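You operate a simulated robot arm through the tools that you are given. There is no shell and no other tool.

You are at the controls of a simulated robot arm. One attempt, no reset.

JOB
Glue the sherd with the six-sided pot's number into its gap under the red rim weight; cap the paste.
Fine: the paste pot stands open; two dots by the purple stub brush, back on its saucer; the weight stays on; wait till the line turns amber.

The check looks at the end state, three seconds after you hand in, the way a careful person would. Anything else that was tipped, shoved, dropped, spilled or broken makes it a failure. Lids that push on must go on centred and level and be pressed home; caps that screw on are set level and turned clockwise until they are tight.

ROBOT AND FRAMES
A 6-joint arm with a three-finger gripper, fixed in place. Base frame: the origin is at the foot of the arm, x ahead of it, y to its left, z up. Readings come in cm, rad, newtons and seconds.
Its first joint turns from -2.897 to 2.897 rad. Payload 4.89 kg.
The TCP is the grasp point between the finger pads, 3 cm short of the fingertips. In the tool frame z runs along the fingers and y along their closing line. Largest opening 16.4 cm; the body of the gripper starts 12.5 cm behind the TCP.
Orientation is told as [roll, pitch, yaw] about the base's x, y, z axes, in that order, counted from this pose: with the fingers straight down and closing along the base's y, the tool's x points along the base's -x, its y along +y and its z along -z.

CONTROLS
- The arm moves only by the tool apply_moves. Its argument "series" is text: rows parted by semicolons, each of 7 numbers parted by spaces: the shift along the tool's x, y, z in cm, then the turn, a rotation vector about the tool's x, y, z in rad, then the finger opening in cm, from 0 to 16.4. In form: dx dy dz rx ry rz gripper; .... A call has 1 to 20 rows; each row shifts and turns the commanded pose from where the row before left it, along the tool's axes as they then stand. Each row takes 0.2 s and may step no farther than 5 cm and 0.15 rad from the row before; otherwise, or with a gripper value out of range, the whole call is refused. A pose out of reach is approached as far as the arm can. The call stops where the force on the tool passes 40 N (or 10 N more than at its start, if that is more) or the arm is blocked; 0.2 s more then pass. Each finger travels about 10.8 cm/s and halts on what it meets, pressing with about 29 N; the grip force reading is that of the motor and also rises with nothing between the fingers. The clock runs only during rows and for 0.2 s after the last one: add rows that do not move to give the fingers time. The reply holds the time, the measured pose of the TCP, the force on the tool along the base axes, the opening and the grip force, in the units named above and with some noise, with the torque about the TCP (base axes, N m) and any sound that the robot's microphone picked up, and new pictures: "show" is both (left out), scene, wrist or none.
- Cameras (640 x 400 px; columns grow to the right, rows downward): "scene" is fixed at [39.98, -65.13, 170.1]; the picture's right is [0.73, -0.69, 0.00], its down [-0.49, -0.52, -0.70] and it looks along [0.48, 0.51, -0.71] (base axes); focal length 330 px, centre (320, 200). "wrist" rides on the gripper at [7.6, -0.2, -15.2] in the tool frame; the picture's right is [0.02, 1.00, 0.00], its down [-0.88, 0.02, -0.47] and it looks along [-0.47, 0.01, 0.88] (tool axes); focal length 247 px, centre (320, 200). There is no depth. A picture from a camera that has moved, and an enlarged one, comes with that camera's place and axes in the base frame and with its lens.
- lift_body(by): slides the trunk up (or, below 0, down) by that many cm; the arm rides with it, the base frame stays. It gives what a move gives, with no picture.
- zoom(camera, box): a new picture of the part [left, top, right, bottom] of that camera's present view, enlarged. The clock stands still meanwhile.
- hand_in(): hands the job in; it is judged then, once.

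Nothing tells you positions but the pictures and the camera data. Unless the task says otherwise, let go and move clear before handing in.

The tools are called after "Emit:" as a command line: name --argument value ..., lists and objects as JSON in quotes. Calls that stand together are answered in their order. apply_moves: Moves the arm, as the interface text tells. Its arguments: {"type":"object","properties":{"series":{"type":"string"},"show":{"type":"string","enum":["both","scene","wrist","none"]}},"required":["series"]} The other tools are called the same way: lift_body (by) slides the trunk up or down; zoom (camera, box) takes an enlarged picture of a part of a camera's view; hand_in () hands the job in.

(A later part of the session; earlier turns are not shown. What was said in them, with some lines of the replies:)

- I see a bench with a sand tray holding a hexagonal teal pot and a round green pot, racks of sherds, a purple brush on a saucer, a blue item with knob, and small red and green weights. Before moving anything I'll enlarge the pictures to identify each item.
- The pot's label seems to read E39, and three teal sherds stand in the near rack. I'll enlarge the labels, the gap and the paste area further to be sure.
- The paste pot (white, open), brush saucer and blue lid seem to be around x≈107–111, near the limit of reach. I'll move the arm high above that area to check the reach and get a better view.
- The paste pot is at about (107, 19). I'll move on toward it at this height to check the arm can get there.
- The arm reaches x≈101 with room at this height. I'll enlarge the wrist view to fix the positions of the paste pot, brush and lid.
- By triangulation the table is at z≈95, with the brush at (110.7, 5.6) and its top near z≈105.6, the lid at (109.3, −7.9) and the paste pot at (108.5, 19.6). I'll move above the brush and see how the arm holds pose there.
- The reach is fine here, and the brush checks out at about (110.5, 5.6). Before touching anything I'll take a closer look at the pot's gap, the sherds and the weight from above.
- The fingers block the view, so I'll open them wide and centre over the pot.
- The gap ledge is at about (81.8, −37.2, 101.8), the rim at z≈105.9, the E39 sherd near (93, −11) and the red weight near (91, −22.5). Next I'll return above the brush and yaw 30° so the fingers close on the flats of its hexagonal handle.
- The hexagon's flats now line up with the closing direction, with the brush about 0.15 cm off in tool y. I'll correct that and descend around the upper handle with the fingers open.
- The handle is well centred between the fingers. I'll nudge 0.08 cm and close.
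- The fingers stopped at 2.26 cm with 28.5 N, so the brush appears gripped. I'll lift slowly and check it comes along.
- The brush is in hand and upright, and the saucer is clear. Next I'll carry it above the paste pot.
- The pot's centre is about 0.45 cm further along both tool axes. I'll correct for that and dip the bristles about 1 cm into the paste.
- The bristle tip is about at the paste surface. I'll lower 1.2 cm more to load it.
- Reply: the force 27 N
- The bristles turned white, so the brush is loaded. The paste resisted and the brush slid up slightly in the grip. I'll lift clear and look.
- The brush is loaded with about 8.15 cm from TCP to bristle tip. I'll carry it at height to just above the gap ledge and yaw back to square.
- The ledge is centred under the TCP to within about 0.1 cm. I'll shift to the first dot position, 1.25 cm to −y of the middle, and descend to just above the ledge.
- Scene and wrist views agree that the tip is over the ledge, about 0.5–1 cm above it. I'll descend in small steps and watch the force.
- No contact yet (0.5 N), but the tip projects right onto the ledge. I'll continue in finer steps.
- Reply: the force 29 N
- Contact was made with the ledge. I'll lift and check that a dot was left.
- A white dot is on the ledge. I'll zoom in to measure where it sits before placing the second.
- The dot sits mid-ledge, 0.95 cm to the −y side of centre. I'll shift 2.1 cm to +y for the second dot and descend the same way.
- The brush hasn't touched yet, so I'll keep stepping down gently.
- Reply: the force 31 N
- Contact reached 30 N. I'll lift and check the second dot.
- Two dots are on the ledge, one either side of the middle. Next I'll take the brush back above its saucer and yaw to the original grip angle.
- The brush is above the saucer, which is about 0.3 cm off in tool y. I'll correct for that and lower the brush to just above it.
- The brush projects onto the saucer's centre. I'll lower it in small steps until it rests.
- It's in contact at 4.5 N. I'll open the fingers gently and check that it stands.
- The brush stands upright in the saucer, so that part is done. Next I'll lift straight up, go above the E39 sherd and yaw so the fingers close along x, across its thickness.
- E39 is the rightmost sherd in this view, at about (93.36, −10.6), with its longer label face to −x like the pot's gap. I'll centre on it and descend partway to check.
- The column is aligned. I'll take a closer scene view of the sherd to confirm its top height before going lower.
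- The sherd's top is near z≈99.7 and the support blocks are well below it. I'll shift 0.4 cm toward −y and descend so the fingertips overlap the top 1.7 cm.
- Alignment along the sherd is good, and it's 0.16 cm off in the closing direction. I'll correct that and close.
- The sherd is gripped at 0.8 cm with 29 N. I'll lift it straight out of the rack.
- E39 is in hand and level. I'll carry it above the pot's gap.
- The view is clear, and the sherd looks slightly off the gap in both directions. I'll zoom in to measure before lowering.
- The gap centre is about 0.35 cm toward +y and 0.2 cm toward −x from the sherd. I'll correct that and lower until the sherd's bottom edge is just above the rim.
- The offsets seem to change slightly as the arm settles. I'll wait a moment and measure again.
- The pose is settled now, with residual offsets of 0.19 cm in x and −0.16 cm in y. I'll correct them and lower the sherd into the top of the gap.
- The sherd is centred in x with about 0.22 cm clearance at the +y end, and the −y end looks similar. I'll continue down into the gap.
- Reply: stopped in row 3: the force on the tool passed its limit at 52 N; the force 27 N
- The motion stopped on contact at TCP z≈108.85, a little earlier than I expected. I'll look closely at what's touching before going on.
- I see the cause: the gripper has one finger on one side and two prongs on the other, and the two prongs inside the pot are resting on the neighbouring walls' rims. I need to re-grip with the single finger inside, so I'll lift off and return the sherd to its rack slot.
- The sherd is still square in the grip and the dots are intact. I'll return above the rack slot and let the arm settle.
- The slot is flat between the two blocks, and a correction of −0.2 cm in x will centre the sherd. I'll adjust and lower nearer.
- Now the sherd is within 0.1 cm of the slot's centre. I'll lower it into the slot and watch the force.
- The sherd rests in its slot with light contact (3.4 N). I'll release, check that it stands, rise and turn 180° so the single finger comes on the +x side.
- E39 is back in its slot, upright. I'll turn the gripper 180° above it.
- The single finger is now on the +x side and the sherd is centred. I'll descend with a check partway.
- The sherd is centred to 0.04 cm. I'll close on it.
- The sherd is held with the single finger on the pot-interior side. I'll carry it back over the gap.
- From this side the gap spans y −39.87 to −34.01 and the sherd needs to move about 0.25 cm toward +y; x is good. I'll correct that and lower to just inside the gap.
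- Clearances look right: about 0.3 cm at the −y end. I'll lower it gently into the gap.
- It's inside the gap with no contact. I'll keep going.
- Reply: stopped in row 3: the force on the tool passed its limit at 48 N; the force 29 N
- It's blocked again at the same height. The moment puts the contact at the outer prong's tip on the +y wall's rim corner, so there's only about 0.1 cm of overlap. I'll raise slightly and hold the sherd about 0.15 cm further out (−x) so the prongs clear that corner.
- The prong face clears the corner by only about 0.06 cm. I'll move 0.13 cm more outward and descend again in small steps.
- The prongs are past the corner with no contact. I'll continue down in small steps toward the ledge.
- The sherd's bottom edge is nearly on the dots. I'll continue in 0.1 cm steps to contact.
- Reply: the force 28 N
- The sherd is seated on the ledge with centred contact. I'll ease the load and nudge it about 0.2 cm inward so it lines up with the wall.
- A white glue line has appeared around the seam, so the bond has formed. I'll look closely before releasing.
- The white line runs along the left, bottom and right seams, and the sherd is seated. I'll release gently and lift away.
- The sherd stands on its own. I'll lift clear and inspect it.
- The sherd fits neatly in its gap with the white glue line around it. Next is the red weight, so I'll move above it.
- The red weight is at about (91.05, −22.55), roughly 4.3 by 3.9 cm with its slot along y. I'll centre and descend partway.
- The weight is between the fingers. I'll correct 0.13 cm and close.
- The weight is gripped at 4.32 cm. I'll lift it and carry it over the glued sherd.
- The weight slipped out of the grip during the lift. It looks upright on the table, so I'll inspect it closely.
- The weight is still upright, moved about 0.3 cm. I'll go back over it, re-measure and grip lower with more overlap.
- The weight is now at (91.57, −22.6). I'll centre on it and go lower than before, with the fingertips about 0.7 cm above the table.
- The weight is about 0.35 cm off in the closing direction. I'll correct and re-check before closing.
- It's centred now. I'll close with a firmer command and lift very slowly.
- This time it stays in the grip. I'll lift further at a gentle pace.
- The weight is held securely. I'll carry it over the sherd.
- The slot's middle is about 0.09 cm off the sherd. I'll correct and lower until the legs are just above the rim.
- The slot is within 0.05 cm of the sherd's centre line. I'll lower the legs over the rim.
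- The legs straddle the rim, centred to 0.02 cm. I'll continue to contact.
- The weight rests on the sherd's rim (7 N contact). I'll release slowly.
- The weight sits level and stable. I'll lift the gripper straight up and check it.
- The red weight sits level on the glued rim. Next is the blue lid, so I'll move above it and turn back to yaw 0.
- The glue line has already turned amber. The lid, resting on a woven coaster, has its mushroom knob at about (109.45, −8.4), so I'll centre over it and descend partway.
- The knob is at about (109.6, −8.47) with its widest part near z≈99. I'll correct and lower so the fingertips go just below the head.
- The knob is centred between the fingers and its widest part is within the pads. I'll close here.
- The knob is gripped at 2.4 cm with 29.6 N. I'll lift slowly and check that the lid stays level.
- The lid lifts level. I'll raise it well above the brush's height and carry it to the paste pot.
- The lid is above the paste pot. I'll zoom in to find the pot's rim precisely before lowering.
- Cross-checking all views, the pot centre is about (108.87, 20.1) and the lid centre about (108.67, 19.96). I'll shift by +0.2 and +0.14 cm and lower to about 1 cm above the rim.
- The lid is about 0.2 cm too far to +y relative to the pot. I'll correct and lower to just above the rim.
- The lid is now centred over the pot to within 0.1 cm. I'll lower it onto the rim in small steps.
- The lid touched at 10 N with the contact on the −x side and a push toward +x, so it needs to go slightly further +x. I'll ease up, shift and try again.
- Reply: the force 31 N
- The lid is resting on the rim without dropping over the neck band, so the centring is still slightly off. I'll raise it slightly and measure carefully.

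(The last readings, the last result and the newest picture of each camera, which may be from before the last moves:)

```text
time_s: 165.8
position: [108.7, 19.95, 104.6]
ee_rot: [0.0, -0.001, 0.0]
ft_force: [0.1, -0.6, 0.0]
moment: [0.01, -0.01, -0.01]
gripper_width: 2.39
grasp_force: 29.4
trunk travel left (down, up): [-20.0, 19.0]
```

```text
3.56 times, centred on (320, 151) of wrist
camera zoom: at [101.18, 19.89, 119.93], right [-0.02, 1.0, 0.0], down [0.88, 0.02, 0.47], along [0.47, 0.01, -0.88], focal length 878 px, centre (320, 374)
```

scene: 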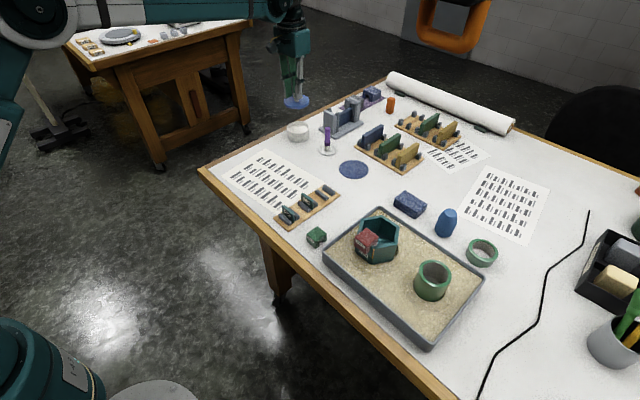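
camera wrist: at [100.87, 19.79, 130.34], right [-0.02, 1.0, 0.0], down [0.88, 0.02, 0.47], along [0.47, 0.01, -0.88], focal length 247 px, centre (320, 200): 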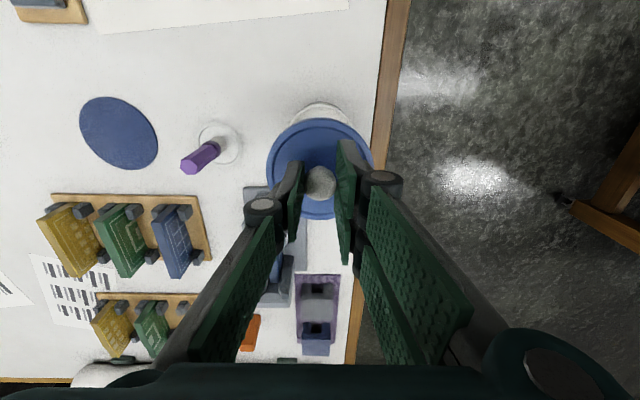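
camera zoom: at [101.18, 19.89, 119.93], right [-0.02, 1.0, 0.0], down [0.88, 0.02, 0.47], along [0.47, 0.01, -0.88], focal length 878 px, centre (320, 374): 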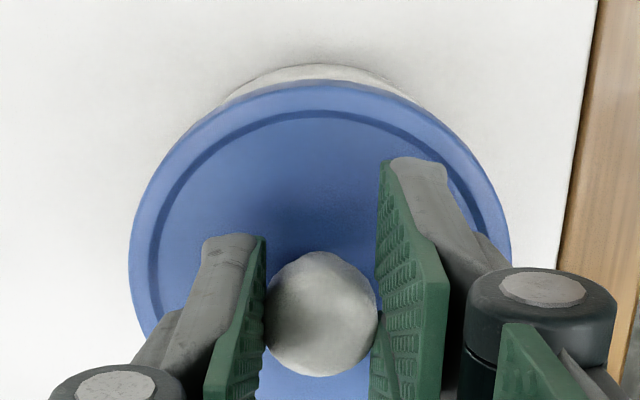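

The scene silhouette shows the lid about 0.2 cm too far in +x, which agrees with contact on the −x side. I'll shift it back and check.

Emit:
apply_moves --series "0 0 -0.15 0 0 0 1; 0.19 0 0 0 0 0 1; 0 0 0 0 0 0 1; 0 0 0 0 0 0 1; 0 0 0 0 0 0 1; 0 0 0 0 0 0 1" --show "none"

Emit:
zoom --camera "scene" --box '[280, 116, 316, 142]'

Emit:
zoom --camera "wrist" --box '[272, 95, 368, 155]'

```text
time_s: 167.2
position: [108.52, 20.01, 104.78]
ee_rot: [0.002, -0.002, 0.001]
ft_force: [-0.3, 0.0, -0.1]
moment: [-0.01, -0.01, -0.02]
gripper_width: 2.36
grasp_force: 28.9
trunk travel left (down, up): [-20.0, 19.0]
```

```text
15.38 times, centred on (298, 129) of scene
camera zoom: at [39.98, -65.13, 170.1], right [0.73, -0.69, 0.0], down [-0.49, -0.52, -0.7], along [0.48, 0.51, -0.71], focal length 5080 px, centre (658, 1292)
```

zoom: 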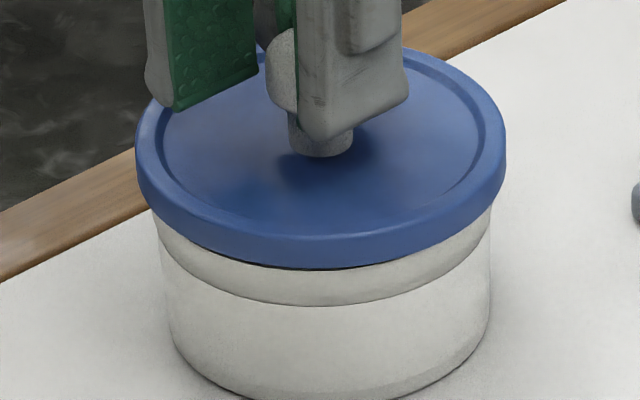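

```text
6.67 times, centred on (320, 125) of wrist
camera zoom: at [101.05, 19.92, 120.1], right [-0.02, 1.0, 0.0], down [0.88, 0.02, 0.47], along [0.47, 0.01, -0.88], focal length 1646 px, centre (320, 700)
```

zoom: 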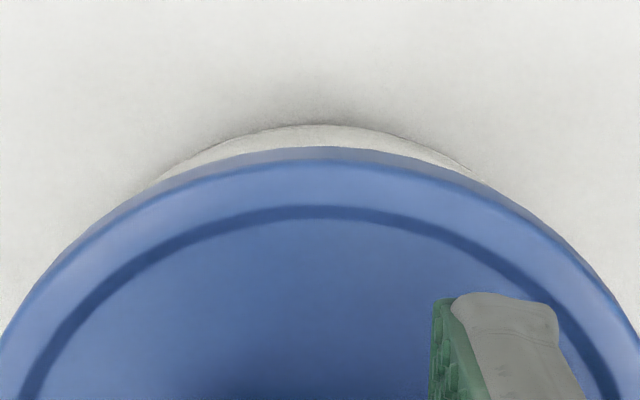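

Emit:
apply_moves --series "0.08 -0.08 0 0 0 0 1; 0 0 0.15 0 0 0 1; 0 0 0 0 0 0 1; 0 0 0 0 0 0 1; 0 0 0 0 0 0 1" --show "none"

Emit:
zoom --camera "scene" --box '[280, 116, 316, 142]'

Emit:
zoom --camera "wrist" --box '[272, 95, 368, 155]'

```text
time_s: 168.4
position: [108.49, 19.97, 104.64]
ee_rot: [-0.001, -0.002, 0.001]
ft_force: [1.1, -0.7, 0.0]
moment: [-0.04, -0.02, 0.03]
gripper_width: 2.35
grasp_force: 29.5
trunk travel left (down, up): [-20.0, 19.0]
```

```text
15.38 times, centred on (298, 129) of scene
camera zoom: at [39.98, -65.13, 170.1], right [0.73, -0.69, 0.0], down [-0.49, -0.52, -0.7], along [0.48, 0.51, -0.71], focal length 5080 px, centre (658, 1292)
```

zoom: 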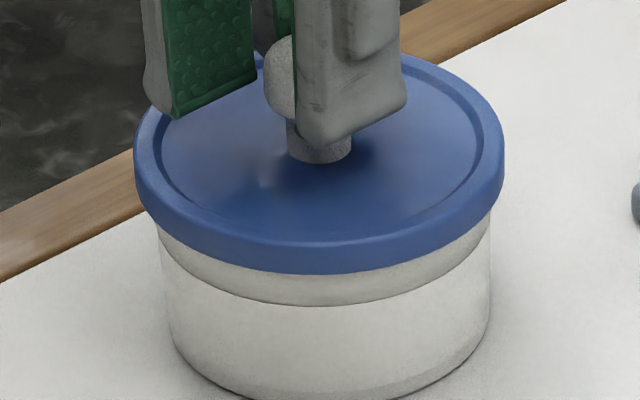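

```text
6.67 times, centred on (320, 125) of wrist
camera zoom: at [100.95, 19.87, 119.98], right [-0.02, 1.0, 0.0], down [0.88, 0.02, 0.47], along [0.47, 0.01, -0.88], focal length 1646 px, centre (320, 700)
```

zoom: 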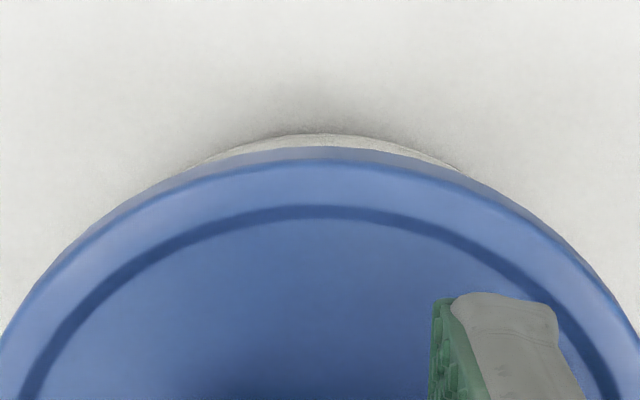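

Emit:
apply_moves --series "0 0 0.12 0 0 0 1; 0 0 0 0 0 0 1; 0 0 0 0 0 0 1" --show "none"

Emit:
apply_moves --series "0 0 0.12 0 0 0 1; 0 0 0 0 0 0 1; 0 0 0 0 0 0 1" --show "none"

Emit:
apply_moves --series "0 0 0.12 0 0 0 1; 0 0 0 0 0 0 1; 0 0 0 0 0 0 1" --show "none"

```text
time_s: 169.2
position: [108.59, 20.02, 104.4]
ee_rot: [0.001, 0.0, 0.0]
ft_force: [-0.2, -0.6, -0.7]
moment: [0.01, 0.01, 0.0]
gripper_width: 2.36
grasp_force: 28.7
trunk travel left (down, up): [-20.0, 19.0]
```

```text
time_s: 170.0
position: [108.51, 20.03, 104.44]
ee_rot: [0.001, -0.002, 0.001]
ft_force: [1.5, 0.6, -0.5]
moment: [0.02, -0.04, 0.0]
gripper_width: 2.34
grasp_force: 28.6
trunk travel left (down, up): [-20.0, 19.0]
```

```text
time_s: 170.8
position: [108.53, 20.1, 104.19]
ee_rot: [0.0, -0.002, -0.001]
ft_force: [0.0, -0.7, -0.1]
moment: [-0.02, 0.0, -0.01]
gripper_width: 2.36
grasp_force: 28.9
trunk travel left (down, up): [-20.0, 19.0]
```

It has gone below the earlier contact height without resistance. I'll look.

Emit:
zoom --camera "scene" --box '[280, 116, 316, 142]'

Emit:
zoom --camera "wrist" --box '[230, 95, 410, 207]'

```text
15.38 times, centred on (298, 129) of scene
camera zoom: at [39.98, -65.13, 170.1], right [0.73, -0.69, 0.0], down [-0.49, -0.52, -0.7], along [0.48, 0.51, -0.71], focal length 5080 px, centre (658, 1292)
```

zoom: 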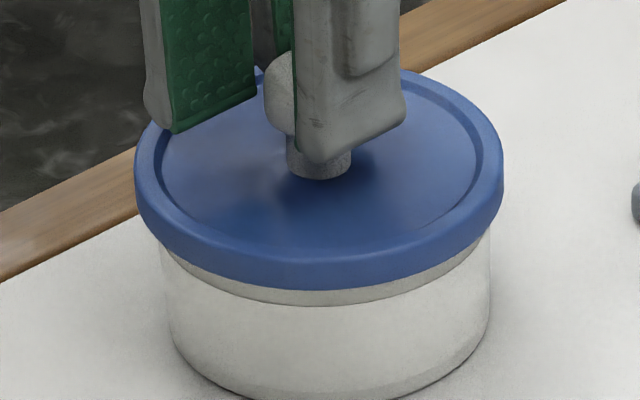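

```text
3.56 times, centred on (320, 151) of wrist
camera zoom: at [100.94, 19.89, 119.55], right [-0.02, 1.0, 0.0], down [0.88, 0.02, 0.47], along [0.47, 0.01, -0.88], focal length 878 px, centre (320, 374)
```

zoom: 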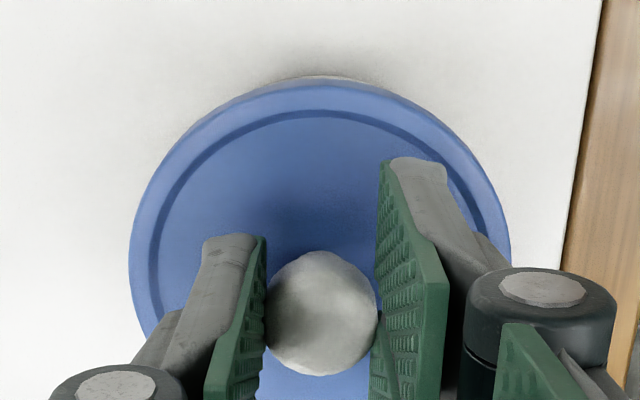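

The skirt is sliding over the band. I'll continue down until it seats and then press it home.

Emit:
apply_moves --series "0 0 0.15 0 0 0 1; 0 0 0.15 0 0 0 1; 0 0 0 0 0 0 1; 0 0 0 0 0 0 1" --show "none"

Emit:
apply_moves --series "0 0 0.15 0 0 0 1; 0 0 0 0 0 0 1; 0 0 0 0 0 0 1" --show "none"

Emit:
zoom --camera "scene" --box '[280, 116, 316, 142]'

```text
time_s: 171.8
position: [108.55, 19.79, 104.07]
ee_rot: [0.001, -0.004, -0.001]
ft_force: [10.0, 1.8, 13.7]
moment: [0.07, -0.49, 0.01]
gripper_width: 2.37
grasp_force: 28.8
trunk travel left (down, up): [-20.0, 19.0]
heard: snap
```

```text
time_s: 172.3
position: [108.47, 20.02, 104.08]
ee_rot: [0.001, -0.003, 0.0]
ft_force: [-2.5, 1.9, 15.0]
moment: [0.06, 0.29, 0.0]
gripper_width: 2.34
grasp_force: 29.5
trunk travel left (down, up): [-20.0, 19.0]
stopped in row 2: the force on the tool passed its limit at 42 N (the readings are from after the stop); the commanded pose is now the measured one
```

```text
15.38 times, centred on (298, 129) of scene
camera zoom: at [39.98, -65.13, 170.1], right [0.73, -0.69, 0.0], down [-0.49, -0.52, -0.7], along [0.48, 0.51, -0.71], focal length 5080 px, centre (658, 1292)
```

zoom: 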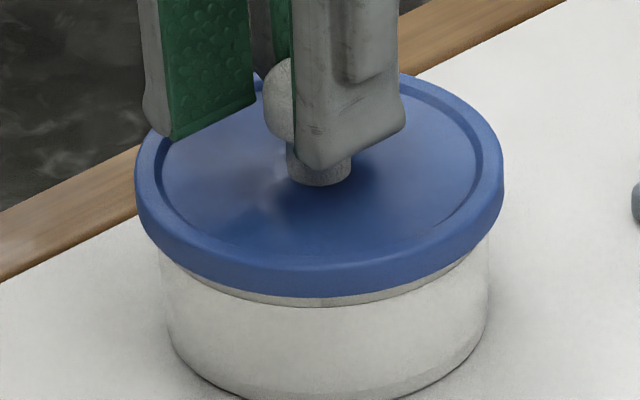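

I heard a snap, so the lid is pressed home. I'll release the knob and lift straight up.

Emit:
apply_moves --series "0 0 -0.1 0 0 0 2; 0 0 0 0 0 0 2.6; 0 0 0 0 0 0 3.4; 0 0 0 0 0 0 4.4; 0 0 0 0 0 0 5; 0 0 0 0 0 0 5" --show "none"

Emit:
zoom --camera "scene" --box '[280, 116, 316, 142]'

Emit:
zoom --camera "wrist" --box '[230, 95, 410, 207]'

```text
time_s: 173.7
position: [108.51, 20.0, 103.98]
ee_rot: [0.001, -0.004, 0.001]
ft_force: [0.7, 0.2, -0.3]
moment: [-0.01, 0.01, -0.01]
gripper_width: 4.98
grasp_force: 0.1
trunk travel left (down, up): [-20.0, 19.0]
```

```text
15.38 times, centred on (298, 129) of scene
camera zoom: at [39.98, -65.13, 170.1], right [0.73, -0.69, 0.0], down [-0.49, -0.52, -0.7], along [0.48, 0.51, -0.71], focal length 5080 px, centre (658, 1292)
```

zoom: 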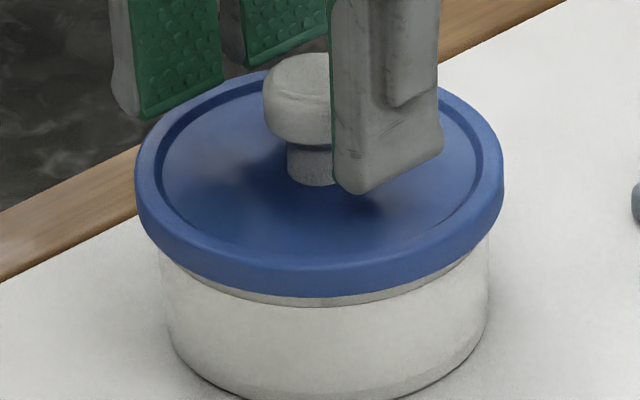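

```text
3.56 times, centred on (320, 151) of wrist
camera zoom: at [100.95, 19.87, 119.34], right [-0.02, 1.0, 0.0], down [0.88, 0.02, 0.48], along [0.48, 0.01, -0.88], focal length 878 px, centre (320, 374)
```

zoom: 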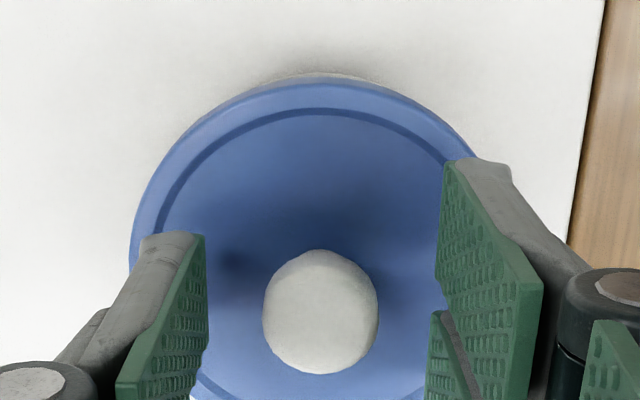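

The lid looks centred and level. I'll rise and inspect everything.

Emit:
apply_moves --series "0 0 -1 0 0 0 5; 0 0 -2.5 0 0 0 5; 0 0 -4 0 0 0 5; 0 0 -4 0 0 0 5; 0 0 -4 0 0 0 5; 4 0 -2 0 0 0 5; 4 0 0 0 0 0 5; 4 0 0 0 0 0 5; 4 0 0 0 0 0 5; 0 0 0 0 0 0 5" --show "both"

Emit:
zoom --camera "scene" --box '[280, 110, 340, 160]'

Emit:
zoom --camera "scene" --box '[345, 205, 405, 262]'

Emit:
zoom --camera "scene" --box '[260, 90, 500, 350]'

```text
time_s: 175.9
position: [92.54, 19.57, 121.43]
ee_rot: [0.0, -0.003, 0.0]
ft_force: [-0.6, 0.3, 0.4]
moment: [0.01, -0.19, -0.01]
gripper_width: 5.05
grasp_force: 0.0
trunk travel left (down, up): [-20.0, 19.0]
camera wrist: at [84.88, 19.54, 136.75], right [-0.02, 1.0, 0.0], down [0.88, 0.02, 0.48], along [0.48, 0.01, -0.88], focal length 247 px, centre (320, 200)
```

scene: 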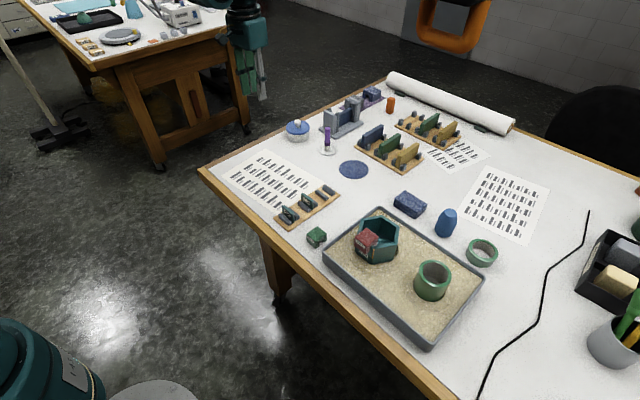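
wrist: 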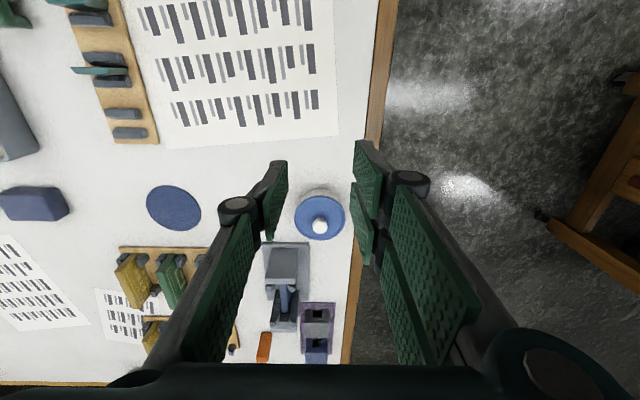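

```text
8.00 times, centred on (310, 135) of scene
camera zoom: at [39.98, -65.13, 170.1], right [0.73, -0.69, 0.0], down [-0.49, -0.52, -0.7], along [0.48, 0.51, -0.71], focal length 2642 px, centre (400, 720)
```

zoom: 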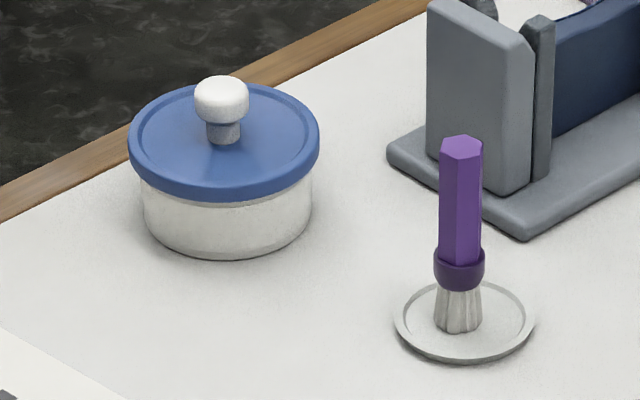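

```text
7.02 times, centred on (375, 234) of scene
camera zoom: at [39.98, -65.13, 170.1], right [0.73, -0.69, 0.0], down [-0.49, -0.52, -0.7], along [0.48, 0.51, -0.71], focal length 2317 px, centre (-66, -35)
```

zoom: 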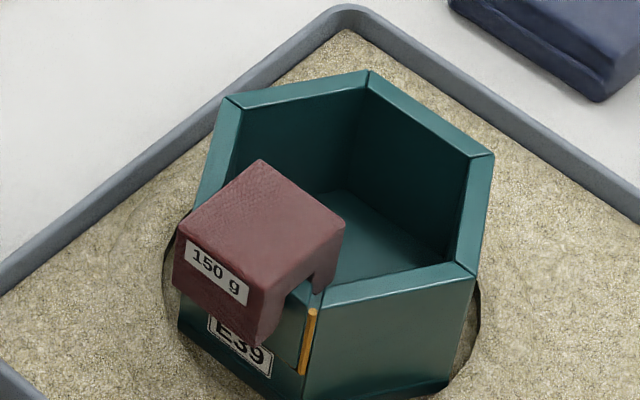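

```text
1.54 times, centred on (380, 220) of scene
camera zoom: at [39.98, -65.13, 170.1], right [0.73, -0.69, 0.0], down [-0.49, -0.52, -0.7], along [0.48, 0.51, -0.71], focal length 508 px, centre (228, 169)
```

zoom: 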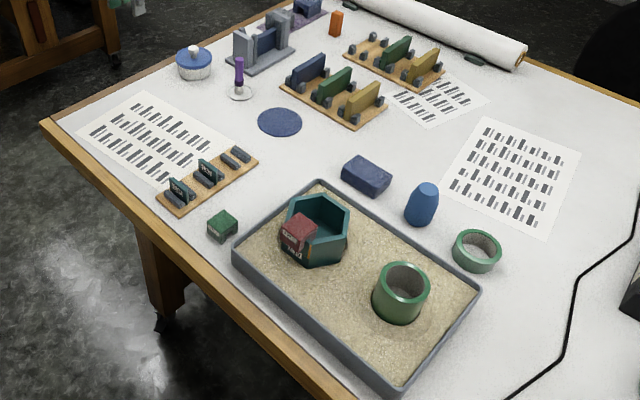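

Everything looks in place: lid on the pot, brush on its saucer, weight on and the line amber. I'll check closely that the lid is home and level.

Emit:
zoom --camera "scene" --box '[282, 116, 314, 146]'

Emit:
zoom --camera "wrist" --box '[280, 175, 360, 250]'

Emit:
zoom --camera "scene" --box '[356, 236, 380, 258]'

```text
13.33 times, centred on (298, 131) of scene
camera zoom: at [39.98, -65.13, 170.1], right [0.73, -0.69, 0.0], down [-0.49, -0.52, -0.7], along [0.48, 0.51, -0.71], focal length 4403 px, centre (613, 1120)
```

zoom: 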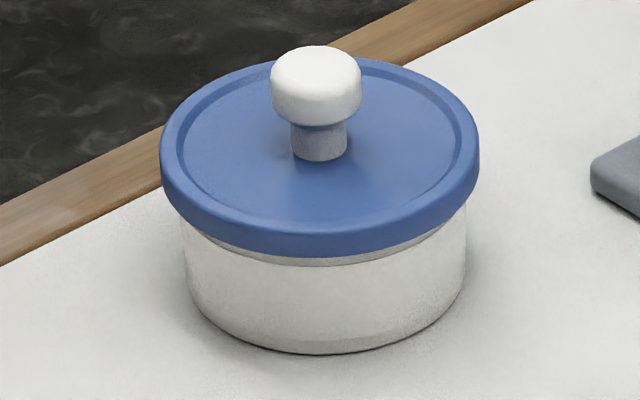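

```text
5.33 times, centred on (320, 212) of wrist
camera zoom: at [84.88, 19.54, 136.75], right [-0.02, 1.0, 0.0], down [0.88, 0.02, 0.48], along [0.48, 0.01, -0.88], focal length 1317 px, centre (320, 133)
```

zoom: 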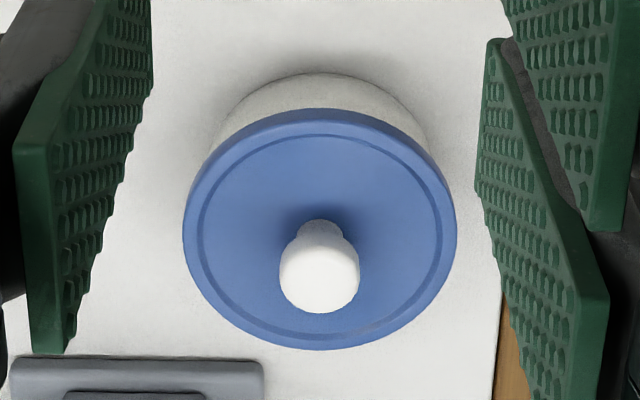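

```text
16.00 times, centred on (368, 247) of scene
camera zoom: at [39.98, -65.13, 170.1], right [0.73, -0.69, 0.0], down [-0.49, -0.52, -0.7], along [0.48, 0.51, -0.71], focal length 5284 px, centre (-448, -552)
```

zoom: 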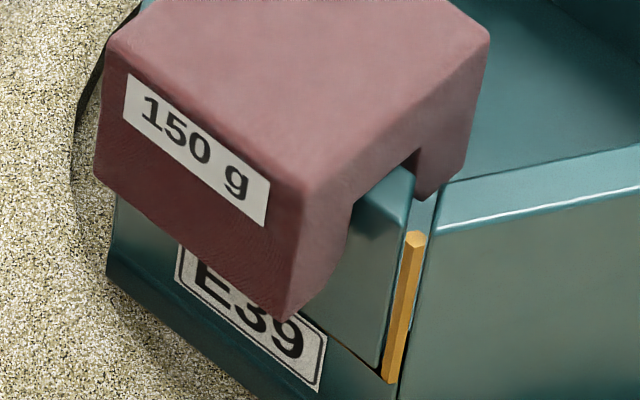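

The lid is snapped on level, the brush stands on its saucer, E39 is in its gap with an amber line, and the red weight is on. I'll retreat clear of the table and take a final look.

Emit:
apply_moves --series "4 0 -2 0 0 0 6; 4 0 -2 0 0 0 6; 4 0 -2 0 0 0 6; 4 -1 -2 0 0 0 6; 0 0 0 0 0 0 6; 0 0 0 0 0 0 6; 0 0 0 0 0 0 6; 0 0 0 0 0 0 6" --show "scene"

Emit:
zoom --camera "scene" --box '[345, 205, 405, 262]'

Emit:
zoom --camera "scene" --box '[280, 110, 340, 160]'

```text
time_s: 177.7
position: [76.39, 18.6, 129.12]
ee_rot: [0.0, -0.005, -0.001]
ft_force: [-0.7, 0.5, 0.6]
moment: [-0.01, 0.05, 0.04]
gripper_width: 6.01
grasp_force: 0.0
trunk travel left (down, up): [-20.0, 19.0]
```

scene: 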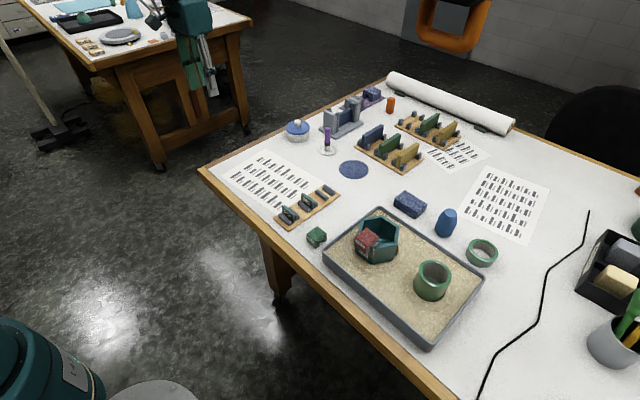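

```text
7.02 times, centred on (375, 234) of scene
camera zoom: at [39.98, -65.13, 170.1], right [0.73, -0.69, 0.0], down [-0.49, -0.52, -0.7], along [0.48, 0.51, -0.71], focal length 2317 px, centre (-66, -35)
```

zoom: 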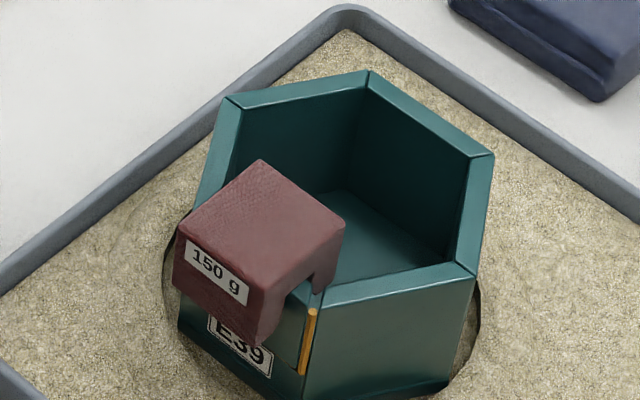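

```text
8.00 times, centred on (310, 135) of scene
camera zoom: at [39.98, -65.13, 170.1], right [0.73, -0.69, 0.0], down [-0.49, -0.52, -0.7], along [0.48, 0.51, -0.71], focal length 2642 px, centre (400, 720)
```

zoom: 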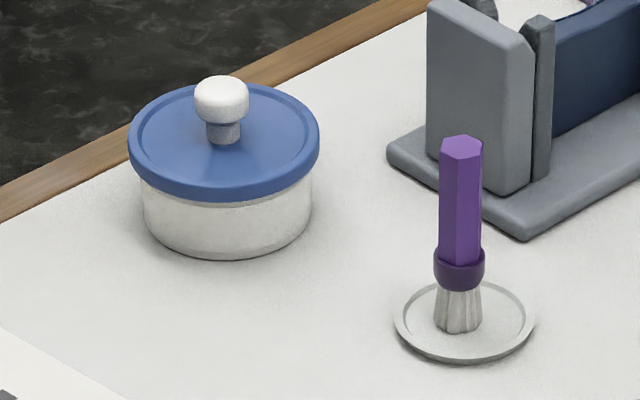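

All of it checks out: E39 is glued in its gap with an amber line, the red weight is on the rim, the brush is on its saucer, the paste is capped, and the arm is clear. I'm handing in now.

Emit:
hand_in

```text
The job is handed in.
```

I've handed the job in. In the last pictures, sherd E39 is glued in the six-sided pot's gap, with the red weight on the rim above it and the glue line amber. The purple brush stands on its saucer and the paste pot is capped; the lid went on with an audible snap.

These things didn't go cleanly, and a careful checker might notice them:

- **Pot shifted slightly:** the glue held as soon as the sherd touched the ledge. My nudge to line it up then moved the whole pot about 0.15 cm in the sand, and the sherd sits about 0.15 cm proud of the wall.
- **Sherd placed on the second grip:** on the first try the gripper's fingers rested on the neighbouring rims and stopped at 52 N. I set the sherd back in its rack, turned the gripper round and placed it again. That attempt also stopped once, at 48 N, with a fingertip on a rim corner. Neither stop moved the pot or smeared the dots.
- **Red weight slipped once:** it came out of the grip at the start of the first lift and slid about 0.5 cm on the table, staying upright. The second lift held.
- **Lid not checked from below:** about 0.3 cm of pot wall still shows between the lid's edge and the line around the pot. I took the lid as fully home because of the snap and because it didn't give when pressed to 42 N.
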